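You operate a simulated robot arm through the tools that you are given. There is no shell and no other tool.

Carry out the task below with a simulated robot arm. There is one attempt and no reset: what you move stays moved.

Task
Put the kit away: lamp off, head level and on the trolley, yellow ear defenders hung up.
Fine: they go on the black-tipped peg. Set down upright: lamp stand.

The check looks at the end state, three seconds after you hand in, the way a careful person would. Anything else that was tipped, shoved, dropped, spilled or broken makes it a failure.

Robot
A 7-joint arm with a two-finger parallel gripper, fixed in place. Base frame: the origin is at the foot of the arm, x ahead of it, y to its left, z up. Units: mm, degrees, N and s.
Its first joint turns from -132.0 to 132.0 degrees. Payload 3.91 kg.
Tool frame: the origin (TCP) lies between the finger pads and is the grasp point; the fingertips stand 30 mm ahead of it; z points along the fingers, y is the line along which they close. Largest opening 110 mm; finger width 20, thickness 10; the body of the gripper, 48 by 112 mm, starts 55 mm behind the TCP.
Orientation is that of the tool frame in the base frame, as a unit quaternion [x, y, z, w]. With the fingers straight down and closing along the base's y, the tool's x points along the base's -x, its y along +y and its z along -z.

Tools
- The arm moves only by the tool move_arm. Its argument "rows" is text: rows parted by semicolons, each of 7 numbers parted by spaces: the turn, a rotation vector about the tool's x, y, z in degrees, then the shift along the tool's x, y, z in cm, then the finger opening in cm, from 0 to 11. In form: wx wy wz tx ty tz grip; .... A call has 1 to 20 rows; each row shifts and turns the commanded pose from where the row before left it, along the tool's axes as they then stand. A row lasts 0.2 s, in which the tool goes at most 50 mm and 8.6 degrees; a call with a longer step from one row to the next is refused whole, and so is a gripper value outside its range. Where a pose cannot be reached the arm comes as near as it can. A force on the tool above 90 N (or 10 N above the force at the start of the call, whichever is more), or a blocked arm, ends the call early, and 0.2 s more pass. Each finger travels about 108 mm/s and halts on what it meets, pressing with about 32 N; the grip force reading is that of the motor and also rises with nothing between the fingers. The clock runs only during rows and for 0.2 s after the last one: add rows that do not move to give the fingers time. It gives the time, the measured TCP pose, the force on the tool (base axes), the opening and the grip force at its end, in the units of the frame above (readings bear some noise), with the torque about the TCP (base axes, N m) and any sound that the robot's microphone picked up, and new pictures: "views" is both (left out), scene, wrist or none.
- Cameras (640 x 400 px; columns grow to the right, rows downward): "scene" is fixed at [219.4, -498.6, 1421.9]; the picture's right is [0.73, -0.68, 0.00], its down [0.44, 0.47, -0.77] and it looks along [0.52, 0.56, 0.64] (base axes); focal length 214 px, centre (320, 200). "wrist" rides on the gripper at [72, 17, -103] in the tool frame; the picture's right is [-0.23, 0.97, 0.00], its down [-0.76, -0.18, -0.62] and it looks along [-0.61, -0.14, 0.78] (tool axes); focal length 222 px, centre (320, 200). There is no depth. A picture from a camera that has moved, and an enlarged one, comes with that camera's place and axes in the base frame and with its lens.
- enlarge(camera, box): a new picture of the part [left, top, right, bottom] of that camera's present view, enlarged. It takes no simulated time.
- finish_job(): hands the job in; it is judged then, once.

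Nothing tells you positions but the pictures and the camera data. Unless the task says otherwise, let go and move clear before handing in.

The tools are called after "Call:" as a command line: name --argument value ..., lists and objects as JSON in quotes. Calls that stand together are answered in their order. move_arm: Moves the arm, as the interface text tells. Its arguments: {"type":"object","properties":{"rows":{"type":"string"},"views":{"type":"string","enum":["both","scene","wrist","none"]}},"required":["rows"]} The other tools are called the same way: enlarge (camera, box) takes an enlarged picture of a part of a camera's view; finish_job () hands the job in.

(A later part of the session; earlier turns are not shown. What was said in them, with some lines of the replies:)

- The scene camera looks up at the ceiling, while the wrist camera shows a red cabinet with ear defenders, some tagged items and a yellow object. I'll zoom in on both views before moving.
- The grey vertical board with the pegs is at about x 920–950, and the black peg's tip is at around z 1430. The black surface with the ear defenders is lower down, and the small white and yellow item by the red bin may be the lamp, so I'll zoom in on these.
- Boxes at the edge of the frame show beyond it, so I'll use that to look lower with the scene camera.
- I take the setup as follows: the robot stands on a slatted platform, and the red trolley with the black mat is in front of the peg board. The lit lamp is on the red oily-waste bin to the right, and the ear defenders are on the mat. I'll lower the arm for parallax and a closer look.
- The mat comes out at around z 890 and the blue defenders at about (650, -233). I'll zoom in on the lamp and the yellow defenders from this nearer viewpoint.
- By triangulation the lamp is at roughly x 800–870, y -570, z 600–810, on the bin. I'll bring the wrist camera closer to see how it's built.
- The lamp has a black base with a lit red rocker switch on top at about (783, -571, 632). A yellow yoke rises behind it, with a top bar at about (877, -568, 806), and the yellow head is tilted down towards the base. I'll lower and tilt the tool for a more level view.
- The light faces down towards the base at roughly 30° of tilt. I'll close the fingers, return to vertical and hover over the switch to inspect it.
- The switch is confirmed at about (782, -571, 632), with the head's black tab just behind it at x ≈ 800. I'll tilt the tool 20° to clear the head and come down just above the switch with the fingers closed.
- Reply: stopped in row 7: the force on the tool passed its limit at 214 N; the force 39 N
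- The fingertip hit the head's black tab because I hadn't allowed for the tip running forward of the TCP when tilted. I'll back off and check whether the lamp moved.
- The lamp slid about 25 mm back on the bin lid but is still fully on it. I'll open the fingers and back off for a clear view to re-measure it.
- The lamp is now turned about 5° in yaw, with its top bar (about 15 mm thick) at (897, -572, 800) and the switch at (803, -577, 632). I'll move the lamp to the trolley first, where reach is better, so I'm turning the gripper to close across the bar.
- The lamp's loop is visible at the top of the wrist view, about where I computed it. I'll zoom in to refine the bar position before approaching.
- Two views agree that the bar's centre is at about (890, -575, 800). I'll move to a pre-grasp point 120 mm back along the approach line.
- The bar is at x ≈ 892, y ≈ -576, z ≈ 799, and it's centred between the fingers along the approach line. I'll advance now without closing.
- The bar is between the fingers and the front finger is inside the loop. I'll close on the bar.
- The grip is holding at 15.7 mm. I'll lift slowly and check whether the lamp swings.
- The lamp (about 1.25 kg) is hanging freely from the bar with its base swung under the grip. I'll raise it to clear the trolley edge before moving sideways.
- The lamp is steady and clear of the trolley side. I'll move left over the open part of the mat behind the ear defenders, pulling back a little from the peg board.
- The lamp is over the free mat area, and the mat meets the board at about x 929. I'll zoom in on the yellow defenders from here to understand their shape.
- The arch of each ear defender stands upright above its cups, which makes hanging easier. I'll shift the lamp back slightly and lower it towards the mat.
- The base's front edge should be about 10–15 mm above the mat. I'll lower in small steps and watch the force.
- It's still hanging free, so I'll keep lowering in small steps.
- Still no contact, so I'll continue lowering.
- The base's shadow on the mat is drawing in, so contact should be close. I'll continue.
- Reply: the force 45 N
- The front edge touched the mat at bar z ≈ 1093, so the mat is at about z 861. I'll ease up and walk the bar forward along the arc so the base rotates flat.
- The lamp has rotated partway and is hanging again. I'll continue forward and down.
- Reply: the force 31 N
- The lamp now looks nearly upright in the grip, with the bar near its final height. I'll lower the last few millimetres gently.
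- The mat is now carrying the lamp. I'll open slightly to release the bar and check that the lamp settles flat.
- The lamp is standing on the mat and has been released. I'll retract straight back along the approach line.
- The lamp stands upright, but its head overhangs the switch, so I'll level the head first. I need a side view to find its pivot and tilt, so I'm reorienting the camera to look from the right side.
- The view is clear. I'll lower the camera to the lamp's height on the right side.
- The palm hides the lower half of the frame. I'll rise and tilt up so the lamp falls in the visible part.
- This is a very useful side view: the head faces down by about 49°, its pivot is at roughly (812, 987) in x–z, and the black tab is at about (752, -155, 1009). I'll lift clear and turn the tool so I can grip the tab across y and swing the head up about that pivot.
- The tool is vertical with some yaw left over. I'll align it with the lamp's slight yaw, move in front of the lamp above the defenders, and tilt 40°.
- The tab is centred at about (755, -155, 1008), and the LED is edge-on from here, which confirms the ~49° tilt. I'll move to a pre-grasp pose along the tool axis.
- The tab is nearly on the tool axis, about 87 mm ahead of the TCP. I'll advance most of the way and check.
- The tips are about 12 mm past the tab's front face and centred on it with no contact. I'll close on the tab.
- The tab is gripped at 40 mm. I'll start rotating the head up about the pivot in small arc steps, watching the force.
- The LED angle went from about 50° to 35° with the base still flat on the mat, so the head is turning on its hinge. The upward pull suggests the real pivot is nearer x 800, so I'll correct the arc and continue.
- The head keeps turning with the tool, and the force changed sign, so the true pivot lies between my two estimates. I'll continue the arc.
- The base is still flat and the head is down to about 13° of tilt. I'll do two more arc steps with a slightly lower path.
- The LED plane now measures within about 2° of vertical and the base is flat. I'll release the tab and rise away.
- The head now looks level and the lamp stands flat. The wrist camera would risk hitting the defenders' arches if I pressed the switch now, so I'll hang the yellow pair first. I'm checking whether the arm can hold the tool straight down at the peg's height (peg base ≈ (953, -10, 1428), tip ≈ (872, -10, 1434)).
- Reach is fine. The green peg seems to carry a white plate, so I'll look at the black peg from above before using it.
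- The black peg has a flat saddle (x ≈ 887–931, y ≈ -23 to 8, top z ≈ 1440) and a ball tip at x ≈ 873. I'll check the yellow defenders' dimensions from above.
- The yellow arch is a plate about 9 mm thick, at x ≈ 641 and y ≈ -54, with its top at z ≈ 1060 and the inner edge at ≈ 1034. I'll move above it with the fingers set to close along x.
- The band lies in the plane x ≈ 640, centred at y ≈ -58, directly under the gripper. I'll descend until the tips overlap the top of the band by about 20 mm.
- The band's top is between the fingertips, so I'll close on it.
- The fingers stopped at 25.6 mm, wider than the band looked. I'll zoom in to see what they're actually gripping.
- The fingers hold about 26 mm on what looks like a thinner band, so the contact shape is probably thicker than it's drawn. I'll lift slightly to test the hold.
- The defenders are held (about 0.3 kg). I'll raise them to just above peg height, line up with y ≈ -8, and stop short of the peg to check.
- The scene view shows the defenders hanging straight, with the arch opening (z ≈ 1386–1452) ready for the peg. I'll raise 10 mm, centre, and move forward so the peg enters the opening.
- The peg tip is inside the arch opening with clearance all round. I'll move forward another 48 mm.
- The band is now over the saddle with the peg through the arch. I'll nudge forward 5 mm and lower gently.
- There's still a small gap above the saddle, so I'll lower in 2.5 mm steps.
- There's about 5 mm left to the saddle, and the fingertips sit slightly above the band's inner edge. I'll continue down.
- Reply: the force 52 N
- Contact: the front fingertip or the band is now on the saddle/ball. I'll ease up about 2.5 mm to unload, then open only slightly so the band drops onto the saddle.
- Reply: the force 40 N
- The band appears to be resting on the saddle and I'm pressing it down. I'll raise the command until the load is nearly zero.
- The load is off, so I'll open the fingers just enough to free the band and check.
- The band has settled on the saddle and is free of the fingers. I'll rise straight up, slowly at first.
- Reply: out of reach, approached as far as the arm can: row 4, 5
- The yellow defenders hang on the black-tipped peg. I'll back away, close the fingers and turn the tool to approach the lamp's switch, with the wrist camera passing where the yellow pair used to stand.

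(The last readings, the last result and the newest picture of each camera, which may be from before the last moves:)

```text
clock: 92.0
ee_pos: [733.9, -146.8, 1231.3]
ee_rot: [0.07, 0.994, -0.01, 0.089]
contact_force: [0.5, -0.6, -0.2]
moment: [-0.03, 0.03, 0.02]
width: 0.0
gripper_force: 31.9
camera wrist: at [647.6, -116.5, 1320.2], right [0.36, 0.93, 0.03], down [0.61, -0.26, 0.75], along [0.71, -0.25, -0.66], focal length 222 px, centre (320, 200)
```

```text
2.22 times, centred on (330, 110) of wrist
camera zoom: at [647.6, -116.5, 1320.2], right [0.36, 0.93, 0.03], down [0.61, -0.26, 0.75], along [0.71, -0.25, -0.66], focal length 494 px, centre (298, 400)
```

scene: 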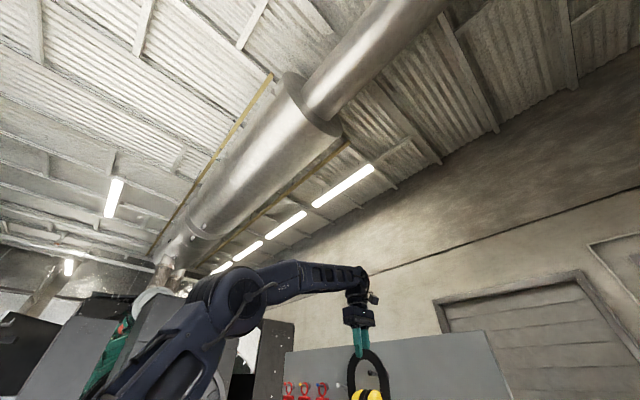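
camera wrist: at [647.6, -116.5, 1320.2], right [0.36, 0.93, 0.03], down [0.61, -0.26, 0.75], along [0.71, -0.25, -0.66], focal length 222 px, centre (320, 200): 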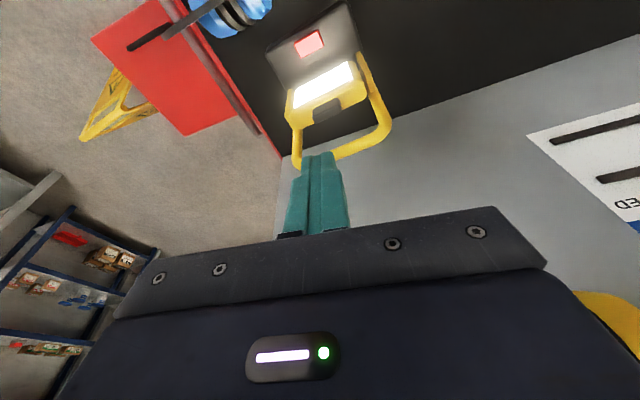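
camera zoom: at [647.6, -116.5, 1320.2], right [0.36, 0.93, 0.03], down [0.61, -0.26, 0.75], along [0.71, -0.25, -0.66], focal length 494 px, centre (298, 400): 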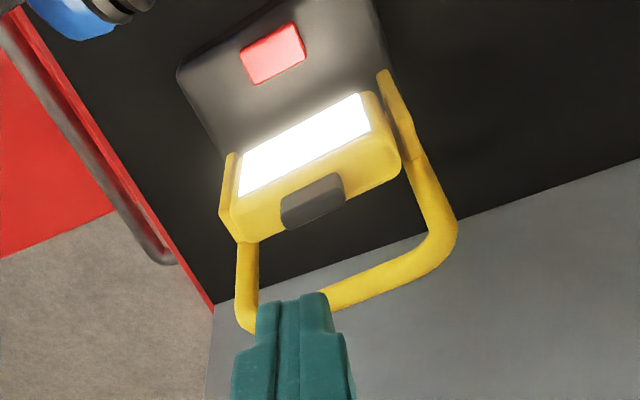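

The lamp's head looks level, with the switch at about (742, -155, 901). I'll come straight down with closed fingers to just above it.

Call:
move_arm --rows "0 0 0 0.704 0.03 3.886 0;0 0 0 0.704 0.03 3.886 0;0 0 0 0.704 0.03 3.886 0;0 0 0 0.704 0.03 3.886 0;0 0 0 0.704 0.03 3.886 0;0 0 0 0.53 0.02 2.9 0;0 0 0 0 0 0 0" --views "wrist"

Call:
enlarge --camera "wrist" --box '[220, 40, 420, 220]'

```text
clock: 93.6
ee_pos: [732.9, -143.8, 1001.9]
ee_rot: [0.07, 0.994, -0.01, 0.088]
contact_force: [0.1, 1.0, 0.3]
moment: [0.0, -0.01, 0.05]
width: 0.1
gripper_force: 32.1
camera wrist: at [646.6, -114.0, 1090.7], right [0.36, 0.93, 0.03], down [0.61, -0.26, 0.75], along [0.71, -0.25, -0.66], focal length 222 px, centre (320, 200)
```

wrist: 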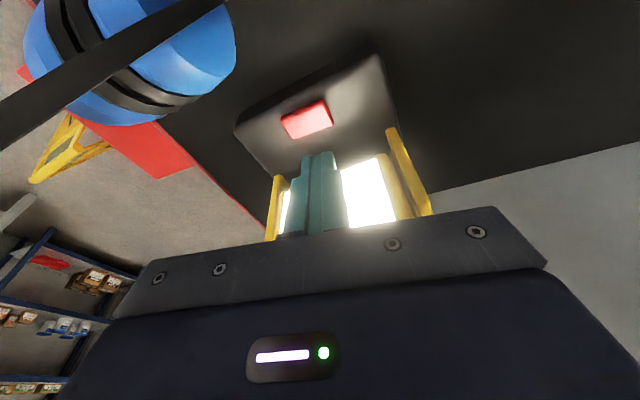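

```text
2.22 times, centred on (320, 130) of wrist
camera zoom: at [646.6, -114.0, 1090.7], right [0.36, 0.93, 0.03], down [0.61, -0.26, 0.75], along [0.71, -0.25, -0.66], focal length 494 px, centre (320, 356)
```

zoom: 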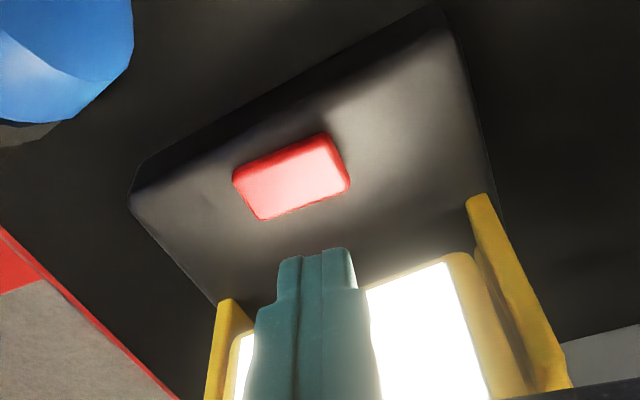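

The switch is right under the fingertips. I'll descend to just above it, then press in small steps.

Call:
move_arm --rows "0 0 0 0.34 -0.117 1.98 0;0 0 0 0.34 -0.117 1.98 0;0 0 0 0.34 -0.117 1.98 0;0 0 0 0 0 0 0" --views "wrist"

Call:
enlarge --camera "wrist" --box '[220, 60, 420, 240]'

```text
clock: 94.6
ee_pos: [733.0, -147.9, 942.5]
ee_rot: [0.07, 0.994, -0.009, 0.088]
contact_force: [-1.2, -0.3, 0.6]
moment: [-0.01, -0.02, 0.0]
width: 0.0
gripper_force: 32.3
heard: click, click
camera wrist: at [646.2, -117.7, 1031.9], right [0.36, 0.93, 0.03], down [0.61, -0.26, 0.75], along [0.71, -0.25, -0.66], focal length 222 px, centre (320, 200)
```

wrist: 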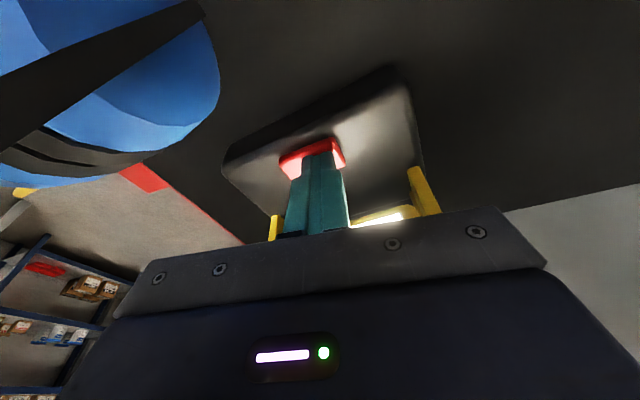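

```text
2.22 times, centred on (320, 150) of wrist
camera zoom: at [646.2, -117.7, 1031.9], right [0.36, 0.93, 0.03], down [0.61, -0.26, 0.75], along [0.71, -0.25, -0.66], focal length 494 px, centre (320, 311)
```

zoom: 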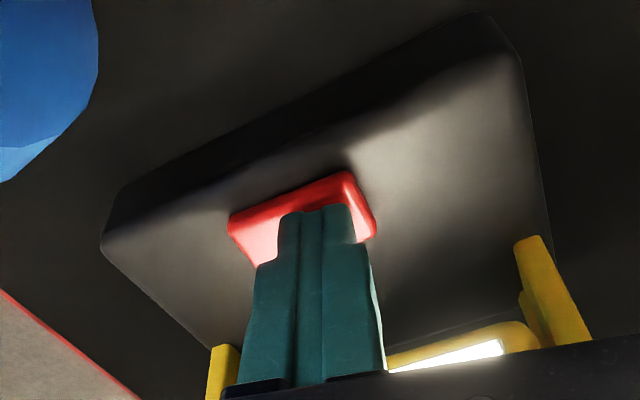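

I heard two clicks, so the switch probably toggled off and on again. I'll rise slightly and check the light.

Call:
move_arm --rows "0 0 0 -0.18 0 -1.0 0;0 0 0 -0.18 0 -1.0 0;0 0 0 0 0 0 0" --views "wrist"

Call:
enlarge --camera "wrist" --box '[220, 60, 420, 240]'

```text
clock: 95.4
ee_pos: [734.4, -146.8, 964.0]
ee_rot: [0.07, 0.994, -0.009, 0.089]
contact_force: [-1.2, -0.1, -0.3]
moment: [0.02, 0.0, -0.01]
width: 0.0
gripper_force: 31.9
camera wrist: at [647.7, -117.0, 1052.4], right [0.36, 0.93, 0.03], down [0.61, -0.26, 0.75], along [0.71, -0.25, -0.66], focal length 222 px, centre (320, 200)
```

wrist: 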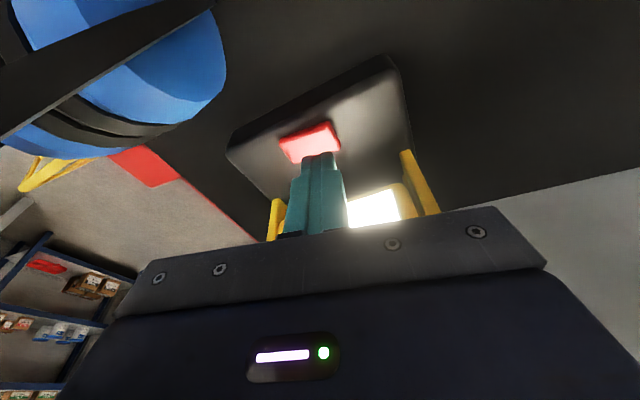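

```text
2.22 times, centred on (320, 150) of wrist
camera zoom: at [647.7, -117.0, 1052.4], right [0.36, 0.93, 0.03], down [0.61, -0.26, 0.75], along [0.71, -0.25, -0.66], focal length 494 px, centre (320, 311)
```

zoom: 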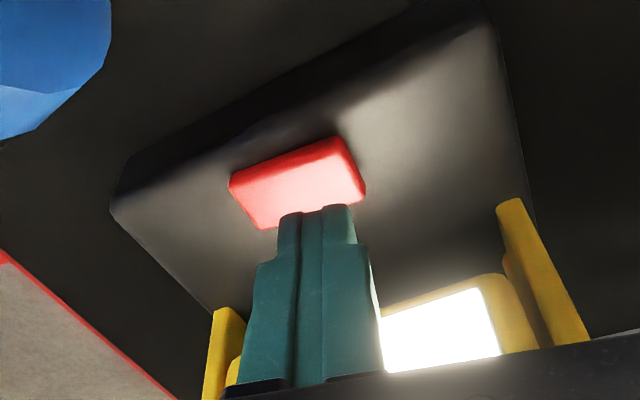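

The light is still on after two toggles. I'll press again slowly, listening for a single click.

Call:
move_arm --rows "0 0 0 0.088 0 0.49 0;0 0 0 0.088 0 0.49 0;0 0 0 0.07 0 0.4 0;0 0 0 0 0 0 0" --views "none"

Call:
move_arm --rows "0 0 0 0.035 0 0.197 0;0 0 0 0 0 0 0" --views "none"

```text
clock: 96.4
ee_pos: [735.6, -148.9, 950.5]
ee_rot: [0.07, 0.994, -0.01, 0.088]
contact_force: [0.0, 0.6, -0.5]
moment: [-0.01, 0.01, 0.02]
width: 0.1
gripper_force: 32.3
```

```text
clock: 97.0
ee_pos: [735.3, -149.0, 948.1]
ee_rot: [0.07, 0.994, -0.01, 0.089]
contact_force: [0.2, -0.9, 0.4]
moment: [0.01, 0.0, 0.01]
width: 0.0
gripper_force: 31.6
```

Call:
move_arm --rows "0 0 0 0.035 0 0.197 0;0 0 0 0 0 0 0" --views "none"

Call:
enlarge --camera "wrist" --box '[220, 60, 420, 240]'

```text
clock: 97.6
ee_pos: [734.7, -149.3, 947.6]
ee_rot: [0.07, 0.994, -0.01, 0.089]
contact_force: [-0.7, -0.3, 1.1]
moment: [0.03, 0.0, 0.0]
width: 0.1
gripper_force: 32.5
```

```text
2.22 times, centred on (320, 150) of wrist
camera zoom: at [648.6, -119.5, 1035.5], right [0.36, 0.93, 0.03], down [0.61, -0.26, 0.75], along [0.71, -0.25, -0.66], focal length 494 px, centre (320, 311)
```

zoom: 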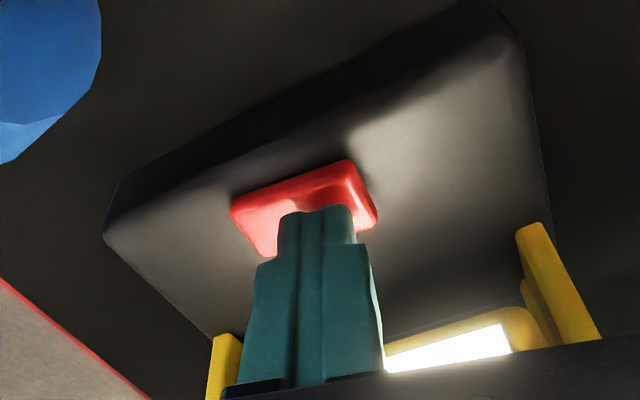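

No click yet. I'll continue in small steps.

Call:
move_arm --rows "0 0 0 0.035 0 0.197 0;0 0 0 0 0 0 0" --views "none"

Call:
move_arm --rows "0 0 0 0.035 0 0.197 0;0 0 0 0 0 0 0" --views "none"

Call:
enlarge --camera "wrist" --box '[220, 60, 420, 240]'

```text
clock: 98.2
ee_pos: [734.3, -148.7, 943.6]
ee_rot: [0.069, 0.994, -0.01, 0.088]
contact_force: [0.1, -0.7, -0.1]
moment: [-0.02, -0.03, 0.0]
width: 0.0
gripper_force: 31.9
```

```text
clock: 98.8
ee_pos: [734.8, -150.2, 941.8]
ee_rot: [0.07, 0.994, -0.01, 0.088]
contact_force: [1.0, 3.0, 5.4]
moment: [0.04, 0.01, -0.04]
width: 0.1
gripper_force: 32.2
heard: click
```

```text
2.22 times, centred on (320, 150) of wrist
camera zoom: at [648.4, -119.2, 1030.8], right [0.36, 0.93, 0.03], down [0.61, -0.26, 0.75], along [0.71, -0.25, -0.66], focal length 494 px, centre (320, 311)
```

zoom: 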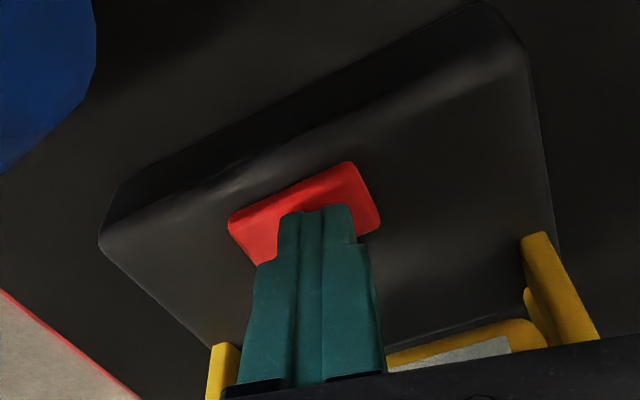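

A single click, and the lamp is off. I'll lift straight up.

Call:
move_arm --rows "0 0 0 -0.534 0 -2.96 0;0 0 0 -0.69 0 -3.85 0;0 0 0 -0.69 0 -3.85 0;0 0 0 -0.69 0 -3.85 0;0 0 0 -0.69 0 -3.85 0;0 0 0 -0.69 0 -3.85 0;0 0 0 0 0 0 0" --views "wrist"

Call:
enlarge --camera "wrist" --box '[220, 20, 440, 200]'

```text
clock: 100.4
ee_pos: [736.4, -147.7, 1165.9]
ee_rot: [0.07, 0.994, -0.01, 0.089]
contact_force: [0.2, -1.0, 0.6]
moment: [-0.02, 0.0, -0.02]
width: 0.0
gripper_force: 32.1
camera wrist: at [650.3, -117.3, 1255.9], right [0.36, 0.93, 0.03], down [0.61, -0.26, 0.75], along [0.71, -0.25, -0.66], focal length 222 px, centre (320, 200)
```

wrist: 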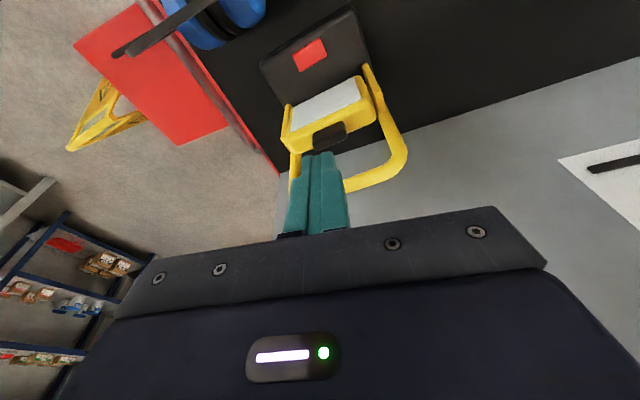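

```text
2.22 times, centred on (330, 110) of wrist
camera zoom: at [650.3, -117.3, 1255.9], right [0.36, 0.93, 0.03], down [0.61, -0.26, 0.75], along [0.71, -0.25, -0.66], focal length 494 px, centre (298, 400)
```

zoom: 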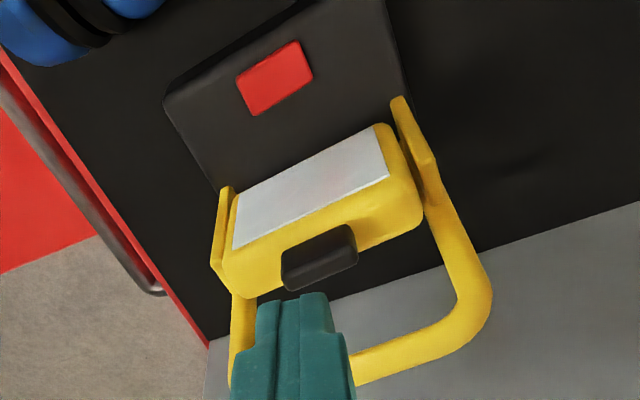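

The lamp is off and the head looks level. I'll double-check with a side view before finishing, starting by moving up and around to the right side.

Call:
move_arm --rows "0 5 0 0 0 -1 0;0 5 0 0 0 -1 0;0 0 -8.17 0 0 -0.6 0;0 0 -8.17 0 0 -0.6 0;0 0 -8.17 0 0 -0.6 0;0 0 -8.17 0 0 -0.6 0;0 0 -8.17 0 0 -0.6 0;0 0 -8.17 0 0 -0.6 0;0 0 -8.17 0 0 -0.6 0;0 0 -8.17 0 0 -0.6 0;0 0 -8.17 0 0 -0.6 0;0 0 -8.17 0 0 -0.6 0;0 0 -8.17 0 0 0 0;0 0 -8.17 0 0 0 0;0 0 0 3.64 -1.18 0 0;0 0 0 3.64 -1.18 0 0;0 0 0 3.64 -1.18 0 0;0 0 0 3.64 -1.18 0 0;0 0 0 3.64 -1.18 0 0;0 0 0 0 0 0 0" --views "none"

Call:
move_arm --rows "0 -8.6 0 0 0 0 0;0 -8.6 0 0 0 0 0;0 -8.6 0 0 0 0 0;0 -8.6 0 0 0 0 0;0 -8.6 0 0 0 0 0;0 -8.6 0 0 0 0 0;0 0 0 0 0 0 0" --views "wrist"

```text
clock: 104.6
ee_pos: [793.3, -326.6, 1247.8]
ee_rot: [-0.707, 0.707, -0.003, -0.002]
contact_force: [0.0, 0.6, 0.3]
moment: [-0.02, -0.02, 0.02]
width: 0.0
gripper_force: 32.5
```

```text
clock: 106.2
ee_pos: [791.8, -328.2, 1250.0]
ee_rot: [0.638, -0.637, -0.305, -0.306]
contact_force: [-0.4, 0.3, 0.5]
moment: [0.04, 0.01, 0.01]
width: 0.0
gripper_force: 32.4
camera wrist: at [774.1, -454.3, 1258.0], right [-0.97, 0.14, 0.17], down [0.17, -0.01, 0.98], along [0.14, 0.99, -0.02], focal length 222 px, centre (320, 200)
```

wrist: 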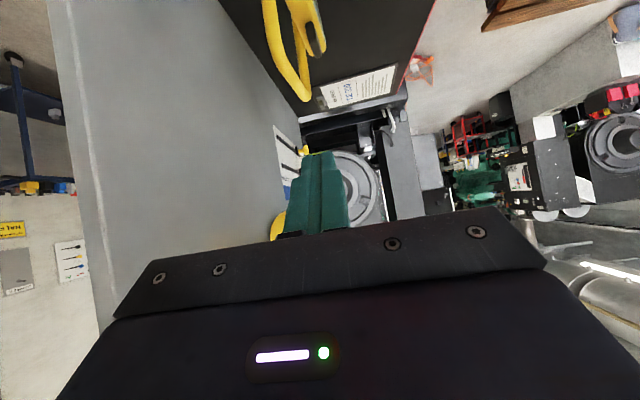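

I'll lower so the lamp comes into the visible part of the frame.

Call:
move_arm --rows "0 0 0 2.96 0 2.29 0;0 0 0 2.96 0 2.29 0;0 0 0 2.96 0 2.29 0;0 0 0 2.96 0 2.29 0;0 0 0 0 0 0 0" --views "wrist"

Call:
enlarge --camera "wrist" --box '[200, 0, 460, 200]'

Call:
enlarge --camera "wrist" --box '[200, 0, 460, 1]'

```text
clock: 107.4
ee_pos: [790.1, -329.4, 1098.5]
ee_rot: [0.638, -0.637, -0.305, -0.307]
contact_force: [0.4, 0.1, 0.0]
moment: [-0.04, 0.01, 0.01]
width: 0.0
gripper_force: 32.1
camera wrist: at [772.6, -455.7, 1106.8], right [-0.97, 0.14, 0.17], down [0.17, -0.01, 0.98], along [0.14, 0.99, -0.02], focal length 222 px, centre (320, 200)
```

wrist: 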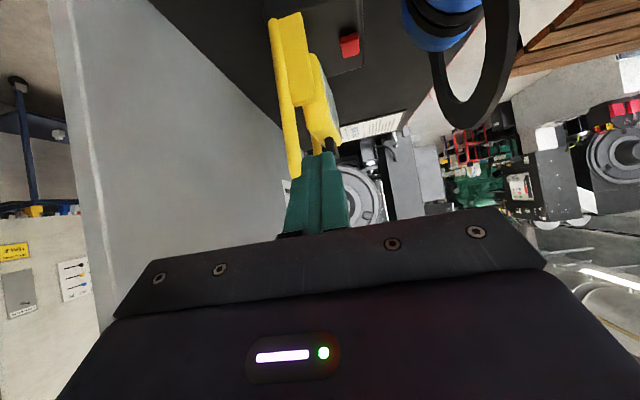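

```text
2.00 times, centred on (330, 100) of wrist
camera zoom: at [772.6, -455.7, 1106.8], right [-0.97, 0.14, 0.17], down [0.17, -0.01, 0.98], along [0.14, 0.99, -0.02], focal length 444 px, centre (300, 400)
```

zoom: 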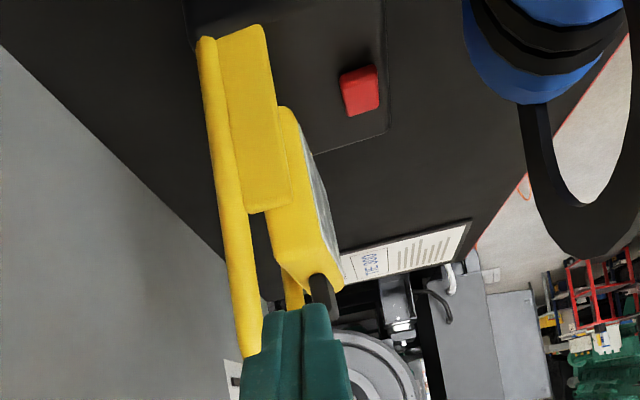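

```text
2.46 times, centred on (330, 0) of wrist
camera zoom: at [772.6, -455.7, 1106.8], right [-0.97, 0.14, 0.17], down [0.17, -0.01, 0.98], along [0.14, 0.99, -0.02], focal length 547 px, centre (295, 691)
```

zoom: 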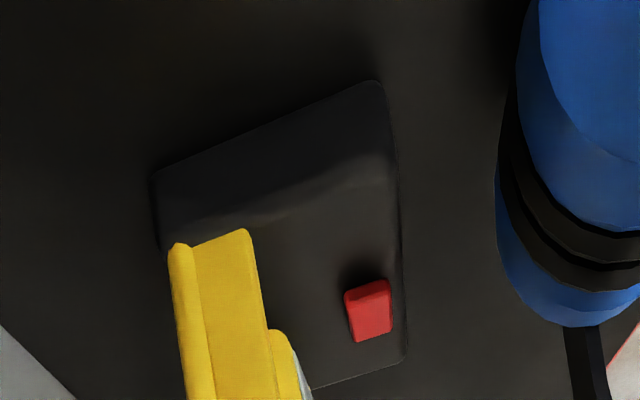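

The yoke plate reads vertical in this view. I'll zoom in on the LED edge to measure its tilt precisely.

Call:
enlarge --camera "wrist" --box '[280, 40, 360, 160]'

Call:
enlarge --camera "wrist" --box '[250, 0, 330, 80]'

```text
3.33 times, centred on (320, 100) of wrist
camera zoom: at [772.6, -455.7, 1106.8], right [-0.97, 0.14, 0.17], down [0.17, -0.01, 0.98], along [0.14, 0.99, -0.02], focal length 740 px, centre (320, 533)
```

zoom: 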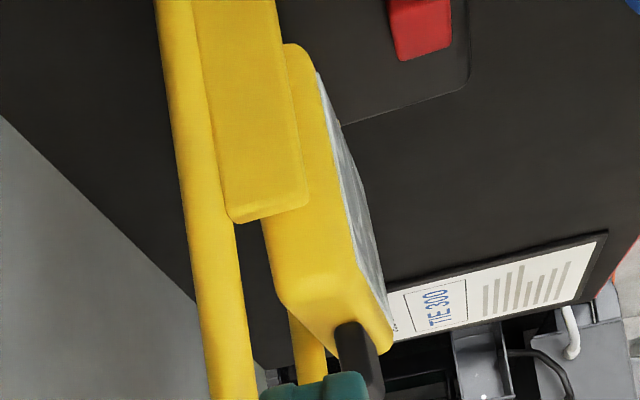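

```text
5.00 times, centred on (290, 40) of wrist
camera zoom: at [772.6, -455.7, 1106.8], right [-0.97, 0.14, 0.17], down [0.17, -0.01, 0.98], along [0.14, 0.99, -0.02], focal length 1111 px, centre (470, 1000)
```

zoom: 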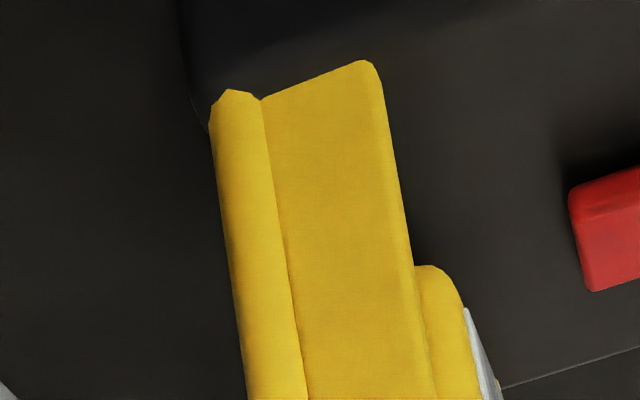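

The LED edge is still about 3° nose-down. I can trim that by re-gripping the tab the same way as before, so I'll go back up and around.

Call:
move_arm --rows "0 0 0 -2.96 0 -2.29 1;0 0 0 -2.96 0 -2.29 2;0 0 0 -2.96 0 -2.29 3;0 0 0 -2.96 0 -2.29 4;0 8.6 0 0 0 0 5;0 8.6 0 0 0 0 6;0 8.6 0 0 0 0 6;0 8.6 0 0 0 0 6;0 8.6 0 0 0 0 6;0 8.6 0 0 0 0 6;0 0 8.5 0 0 0 6;0 0 8.5 0 0 0 6;0 0 8.5 0 0 0 6;0 0 8.5 0 0 0 6;0 0 8.5 0 0 0 6;0 0 8.5 0 0 0 6;0 0 8.5 0 0 0 6;0 0 8.5 0 0 0 6;0 0 8.5 0 0 0 6;0 0 8.5 0 0 0 6" --views "none"

Call:
move_arm --rows "0 0 0 -0.7 3.6 0.5 6;0 0 0 -0.7 3.6 0.5 6;0 0 0 -0.7 3.6 0.5 6;0 0 0 -0.7 3.6 0.5 6;0 0 0 -0.5 3.2 0.5 6;0 8.0 0 0 0 0 6;0 0 0 0 0 0 6" --views "wrist"

Call:
enlarge --camera "wrist" --box '[220, 40, 420, 220]'

```text
clock: 111.6
ee_pos: [789.9, -328.3, 1250.1]
ee_rot: [-0.042, 0.999, -0.003, 0.001]
contact_force: [0.3, 0.9, -0.3]
moment: [-0.02, 0.0, -0.01]
width: 60.3
gripper_force: 0.1
```

```text
clock: 113.2
ee_pos: [810.1, -151.0, 1223.8]
ee_rot: [-0.043, 0.997, -0.007, -0.069]
contact_force: [-0.2, 0.0, 0.3]
moment: [-0.01, 0.01, 0.01]
width: 60.1
gripper_force: 0.1
camera wrist: at [750.0, -138.6, 1335.8], right [0.14, 0.99, -0.04], down [0.85, -0.1, 0.51], along [0.5, -0.11, -0.86], focal length 222 px, centre (320, 200)
```

wrist: 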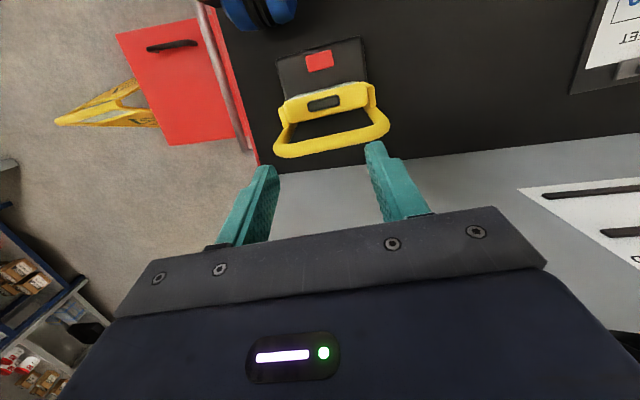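

```text
2.22 times, centred on (320, 130) of wrist
camera zoom: at [750.0, -138.6, 1335.8], right [0.14, 0.99, -0.04], down [0.85, -0.1, 0.51], along [0.5, -0.11, -0.86], focal length 494 px, centre (320, 356)
```

zoom: 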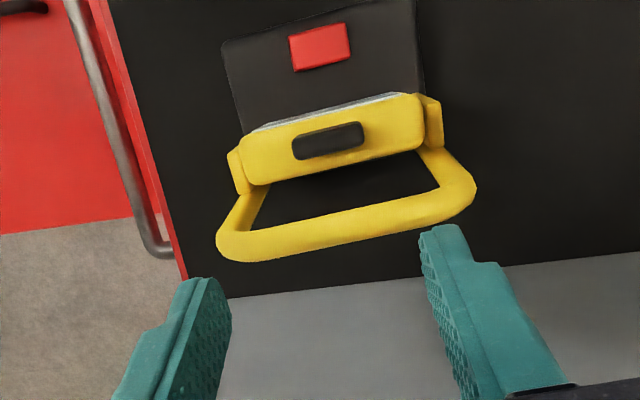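

The tab is at about (786, -150, 1045), directly below. I'll descend with the fingers straddling it, same as at the earlier release.

Call:
move_arm --rows "0 0 0 -0.024 0.05 3.05 6;0 0 0 -0.024 0.05 3.05 6;0 0 0 -0.024 0.05 3.05 6;0 0 0 -0.024 0.05 3.05 6;0 0 0 -0.024 0.05 3.0 6;0 0 0 0 0 0 6" --views "wrist"

Call:
enlarge --camera "wrist" --box '[220, 60, 420, 240]'

```text
clock: 114.6
ee_pos: [789.4, -150.8, 1071.9]
ee_rot: [-0.043, 0.997, -0.008, -0.068]
contact_force: [1.2, -0.3, -0.1]
moment: [0.05, 0.02, 0.0]
width: 60.1
gripper_force: 0.0
camera wrist: at [729.7, -137.5, 1184.2], right [0.14, 0.99, -0.04], down [0.85, -0.1, 0.51], along [0.5, -0.11, -0.86], focal length 222 px, centre (320, 200)
```

wrist: 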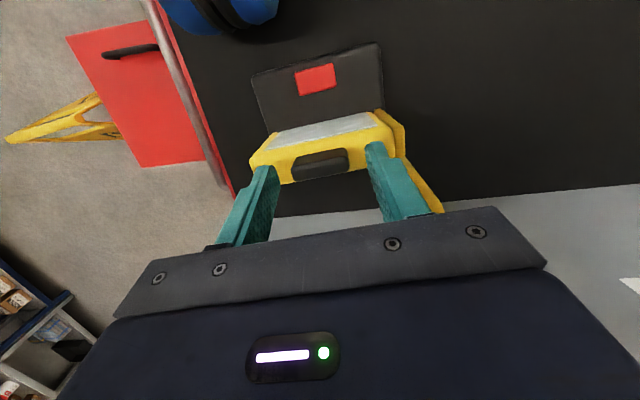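

```text
2.22 times, centred on (320, 150) of wrist
camera zoom: at [729.7, -137.5, 1184.2], right [0.14, 0.99, -0.04], down [0.85, -0.1, 0.51], along [0.5, -0.11, -0.86], focal length 494 px, centre (320, 311)
```

zoom: 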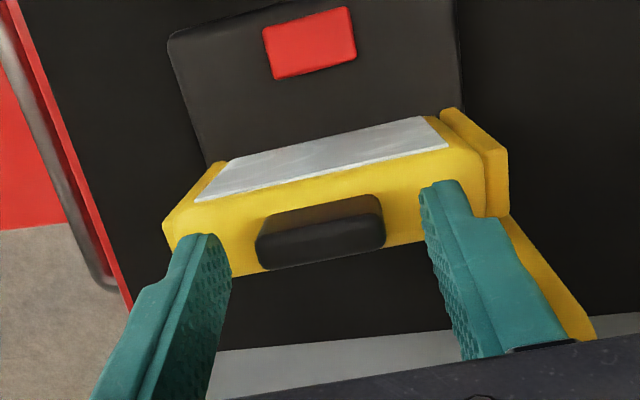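

The fingers straddle the tab as before. I'll grip it and rotate about 4° further.

Call:
move_arm --rows "0 0 0 0 0 0 5;0 0 0 0 0 0 4;0 0 0 0 0 0 3.5;0 0 0 0 0 0 3.5" --views "none"

Call:
move_arm --rows "0 2 0 -0.29 0 -0.06 3.5;0 2 0 -0.29 0 -0.06 3.5;0 0 0 0 0 0 3.5" --views "wrist"

Call:
enlarge --camera "wrist" --box '[220, 60, 420, 240]'

```text
clock: 115.6
ee_pos: [788.4, -151.2, 1072.2]
ee_rot: [-0.042, 0.997, -0.007, -0.068]
contact_force: [-0.2, -3.4, 0.3]
moment: [-0.07, 0.0, -0.02]
width: 39.8
gripper_force: 32.0
```

```text
clock: 116.4
ee_pos: [793.9, -150.4, 1072.5]
ee_rot: [-0.043, 0.994, -0.009, -0.102]
contact_force: [8.2, 1.7, 11.0]
moment: [0.34, -0.8, -0.07]
width: 39.7
gripper_force: 31.8
camera wrist: at [743.2, -136.3, 1188.4], right [0.14, 0.99, -0.05], down [0.88, -0.1, 0.46], along [0.45, -0.11, -0.89], focal length 222 px, centre (320, 200)
```

wrist: 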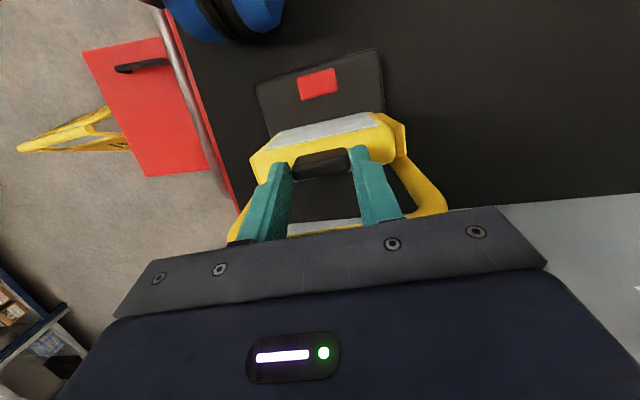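

```text
2.22 times, centred on (320, 150) of wrist
camera zoom: at [743.2, -136.3, 1188.4], right [0.14, 0.99, -0.05], down [0.88, -0.1, 0.46], along [0.45, -0.11, -0.89], focal length 494 px, centre (320, 311)
```

zoom: 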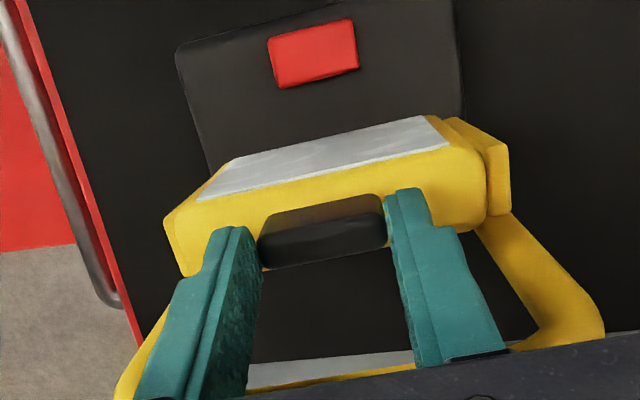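

The head moved with the tool, since the LED sits the same in the hand view. I'll release and rise.

Call:
move_arm --rows "0 0 0 0 0 0 5;0 0 0 0 0 0 6;0 0 0 0 0 0 6;0 0 0 0 0 -2 6;0 0 0 0 0 -3 6;0 0 0 0 0 -4 6;0 0 0 0 0 -4 6;0 0 0 0 0 0 6" --views "wrist"

Call:
enlarge --camera "wrist" --box '[220, 40, 420, 220]'

```text
clock: 118.2
ee_pos: [819.2, -143.9, 1200.2]
ee_rot: [-0.043, 0.994, -0.008, -0.103]
contact_force: [-0.2, 0.2, -0.9]
moment: [0.0, 0.04, -0.01]
width: 60.1
gripper_force: 0.1
camera wrist: at [767.8, -132.1, 1317.3], right [0.14, 0.99, -0.05], down [0.89, -0.1, 0.45], along [0.44, -0.11, -0.89], focal length 222 px, centre (320, 200)
```

wrist: 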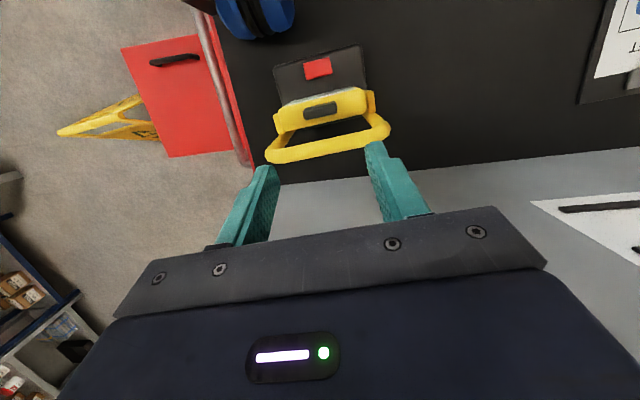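

```text
2.22 times, centred on (320, 130) of wrist
camera zoom: at [767.8, -132.1, 1317.3], right [0.14, 0.99, -0.05], down [0.89, -0.1, 0.45], along [0.44, -0.11, -0.89], focal length 494 px, centre (320, 356)
```

zoom: 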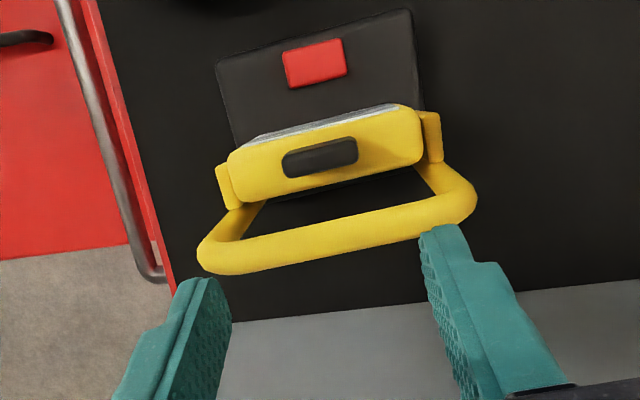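

I'll verify with the side view once more.

Call:
move_arm --rows "0 -5.9 0 0 0 0 5;0 -5.9 0 0 0 0 4;0 0 -8.5 0 0 -0.5 3;0 0 -8.5 0 0 -0.5 2;0 0 -8.5 0 0 -0.5 1;0 0 -8.5 0 0 -0.5 0;0 0 -8.5 0 0 -0.5 0;0 0 -8.5 0 0 -0.5 0;0 0 -8.5 0 0 -0.5 0;0 0 -8.5 0 0 -0.5 0;0 0 -8.5 0 0 -0.5 0;0 0 -8.5 0 0 -0.5 0;0 0 0 3.64 0.55 0 0;0 0 0 3.64 0.55 0 0;0 0 0 3.64 0.55 0 0;0 0 0 3.64 0.55 0 0;0 0 0 3.64 0.55 0 0;0 0 0 0 0 0 0" --views "none"

Call:
move_arm --rows "0 -8.6 0 0 0 0 0;0 -8.6 0 0 0 0 0;0 -8.6 0 0 0 0 0;0 -8.6 0 0 0 0 0;0 -8.6 0 0 0 0 0;0 -8.6 0 0 0 0 0;0 0 0 2.96 0 2.29 0;0 0 0 2.96 0 2.29 0;0 0 0 2.96 0 2.29 0;0 0 0 2.96 0 2.29 0;0 0 0 0 0 0 0" --views "wrist"

Call:
enlarge --camera "wrist" --box '[280, 40, 360, 160]'

```text
clock: 122.0
ee_pos: [793.6, -328.2, 1253.7]
ee_rot: [0.707, -0.707, 0.001, 0.003]
contact_force: [0.4, -0.7, 0.8]
moment: [0.01, -0.02, -0.02]
width: 0.1
gripper_force: 32.1
```

```text
clock: 124.4
ee_pos: [793.2, -333.0, 1102.4]
ee_rot: [-0.637, 0.638, 0.305, 0.305]
contact_force: [-0.9, 0.1, 0.9]
moment: [0.01, -0.01, 0.01]
width: 0.0
gripper_force: 31.7
camera wrist: at [775.7, -458.7, 1111.4], right [-0.97, 0.14, 0.18], down [0.18, -0.01, 0.98], along [0.14, 0.99, -0.02], focal length 222 px, centre (320, 200)
```

wrist: 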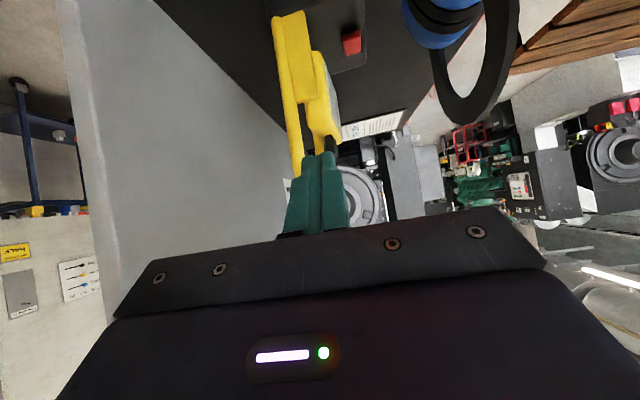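

```text
3.33 times, centred on (320, 100) of wrist
camera zoom: at [775.7, -458.7, 1111.4], right [-0.97, 0.14, 0.18], down [0.18, -0.01, 0.98], along [0.14, 0.99, -0.02], focal length 740 px, centre (320, 533)
```

zoom: 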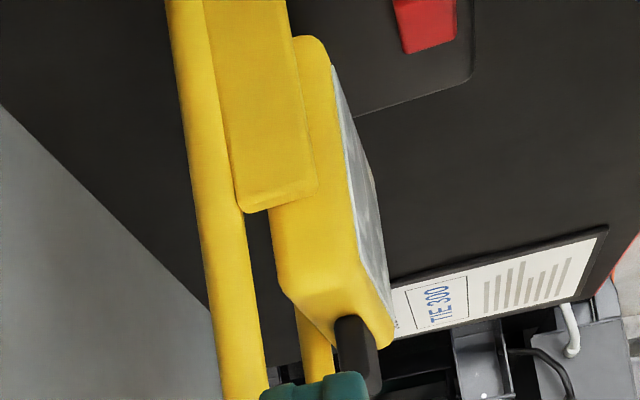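

The LED edge is now parallel to the vertical yoke plate, level to about a degree. I'll move the arm up and clear, then do a final check of everything.

Call:
move_arm --rows "0 0 0 -2.96 0 -2.29 0;0 0 0 -2.96 0 -2.29 0;0 0 0 -2.96 0 -2.29 0;0 0 0 -2.96 0 -2.29 0;0 8.6 0 0 0 0 0;0 8.6 0 0 0 0 0;0 8.6 0 0 0 0 0;0 8.6 0 0 0 0 0;0 8.6 0 0 0 0 0;0 8.6 0 0 0 0 0;0 0 8.5 0 0 -2 0;0 0 8.5 0 0 -2 0;0 0 8.5 0 0 -2 0;0 0 8.5 0 0 -2 0;0 0 8.5 0 0 -2 0;0 0 8.5 0 0 -2 0;0 0 8.5 0 0 -2 0;0 0 8.5 0 0 -2 0;0 0 8.5 0 0 -2 0;0 0 8.5 0 0 -2 0" --views "none"

Call:
move_arm --rows "0 0 0 4 0 -1 0;0 0 0 4 0 -1 0;0 0 0 4 0 -1 0;0 0 0 4 0 -1 0;0 0 0 4 0 -1 0;0 0 0 4 0 -1 0;0 0 0 4 0 -1 0;0 0 0 0 0 0 0" --views "both"

Call:
enlarge --camera "scene" --box '[300, 330, 460, 400]'

Call:
enlarge --camera "scene" --box '[0, 399, 640, 400]'

Call:
enlarge --camera "wrist" --box '[200, 0, 500, 200]'

```text
clock: 128.6
ee_pos: [792.6, -327.3, 1450.9]
ee_rot: [-0.041, 0.999, -0.004, -0.001]
contact_force: [-0.2, 0.1, 0.4]
moment: [0.0, -0.01, 0.01]
width: 0.0
gripper_force: 31.6
```

```text
clock: 130.4
ee_pos: [513.7, -347.6, 1522.2]
ee_rot: [-0.043, 0.999, -0.004, -0.001]
contact_force: [0.4, -0.3, 0.2]
moment: [0.04, -0.01, 0.01]
width: 0.0
gripper_force: 32.3
camera wrist: at [440.5, -336.1, 1626.0], right [0.14, 0.99, -0.01], down [0.77, -0.11, 0.62], along [0.62, -0.09, -0.78], focal length 222 px, centre (320, 200)
```

scene: 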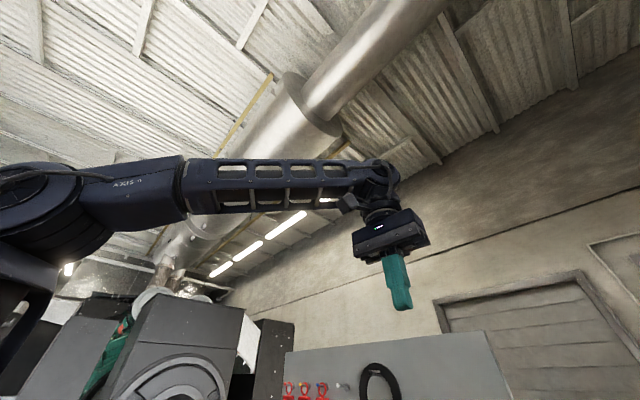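
wrist: 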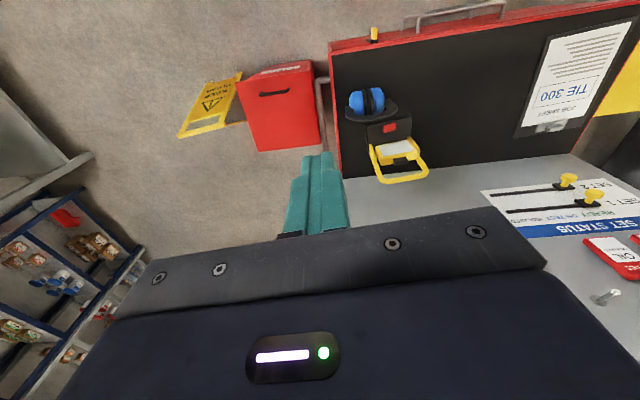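

```text
4.00 times, centred on (380, 365) of scene
camera zoom: at [219.4, -498.6, 1421.9], right [0.73, -0.68, 0.0], down [0.44, 0.47, -0.77], along [0.52, 0.56, 0.64], focal length 858 px, centre (80, -460)
```

zoom: 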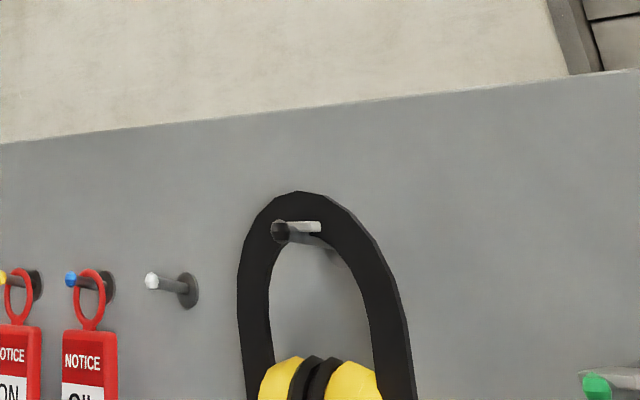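

```text
1.00 times, centred on (320, 400) of scene (not enlarged: the box is as wide or as high as the picture)
camera zoom: at [219.4, -498.6, 1421.9], right [0.73, -0.68, 0.0], down [0.44, 0.47, -0.77], along [0.52, 0.56, 0.64], focal length 214 px, centre (320, 0)
```

zoom: 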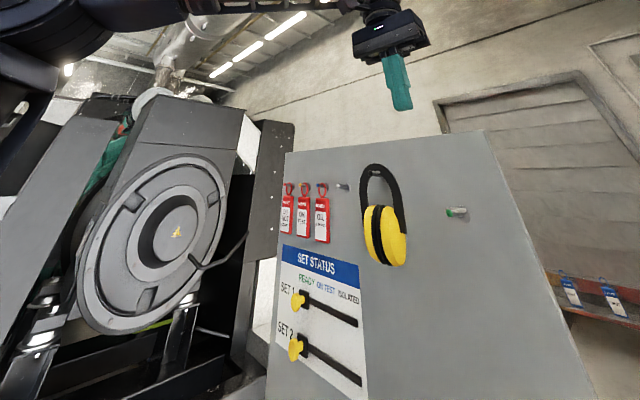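

```text
2.00 times, centred on (350, 100) of wrist
camera zoom: at [440.5, -336.1, 1626.0], right [0.14, 0.99, -0.01], down [0.77, -0.11, 0.62], along [0.62, -0.09, -0.78], focal length 444 px, centre (260, 400)
```

zoom: 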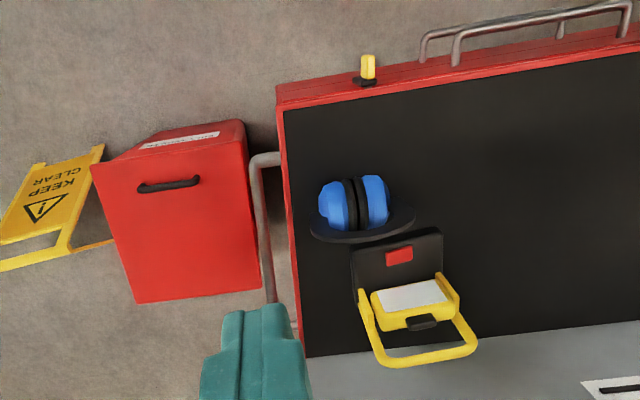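

Final check: the lamp is off, upright on the trolley mat with its head level, and the yellow defenders hang on the black-tipped peg. The blue pair, bin, sign, tags and levers all look undisturbed, and the arm is clear, so I'm handing in.

Call:
finish_job

```text
The job is handed in.
```

I've handed the job in, and in the final pictures the kit is put away as asked:

- **Lamp:** it is off and standing upright on the trolley mat, behind the blue ear defenders. From a side view I measured the head as level to within a degree or two.
- **Yellow ear defenders:** they hang by the band on the black-tipped peg, resting on its flat saddle, with the gripper clear.
- **Everything else:** the blue ear defenders, bin, floor sign, tags and SET levers look undisturbed.

Two things went wrong along the way:

- **Bump:** early on I bumped the lamp's head with the closed fingers, at 214 N. That slid it about 25 mm on the bin lid and tilted the head further down, but it stayed on the lid and I saw no damage.
- **Switch:** it toggled twice on my first press, so I pressed it again slowly to turn the lamp off.
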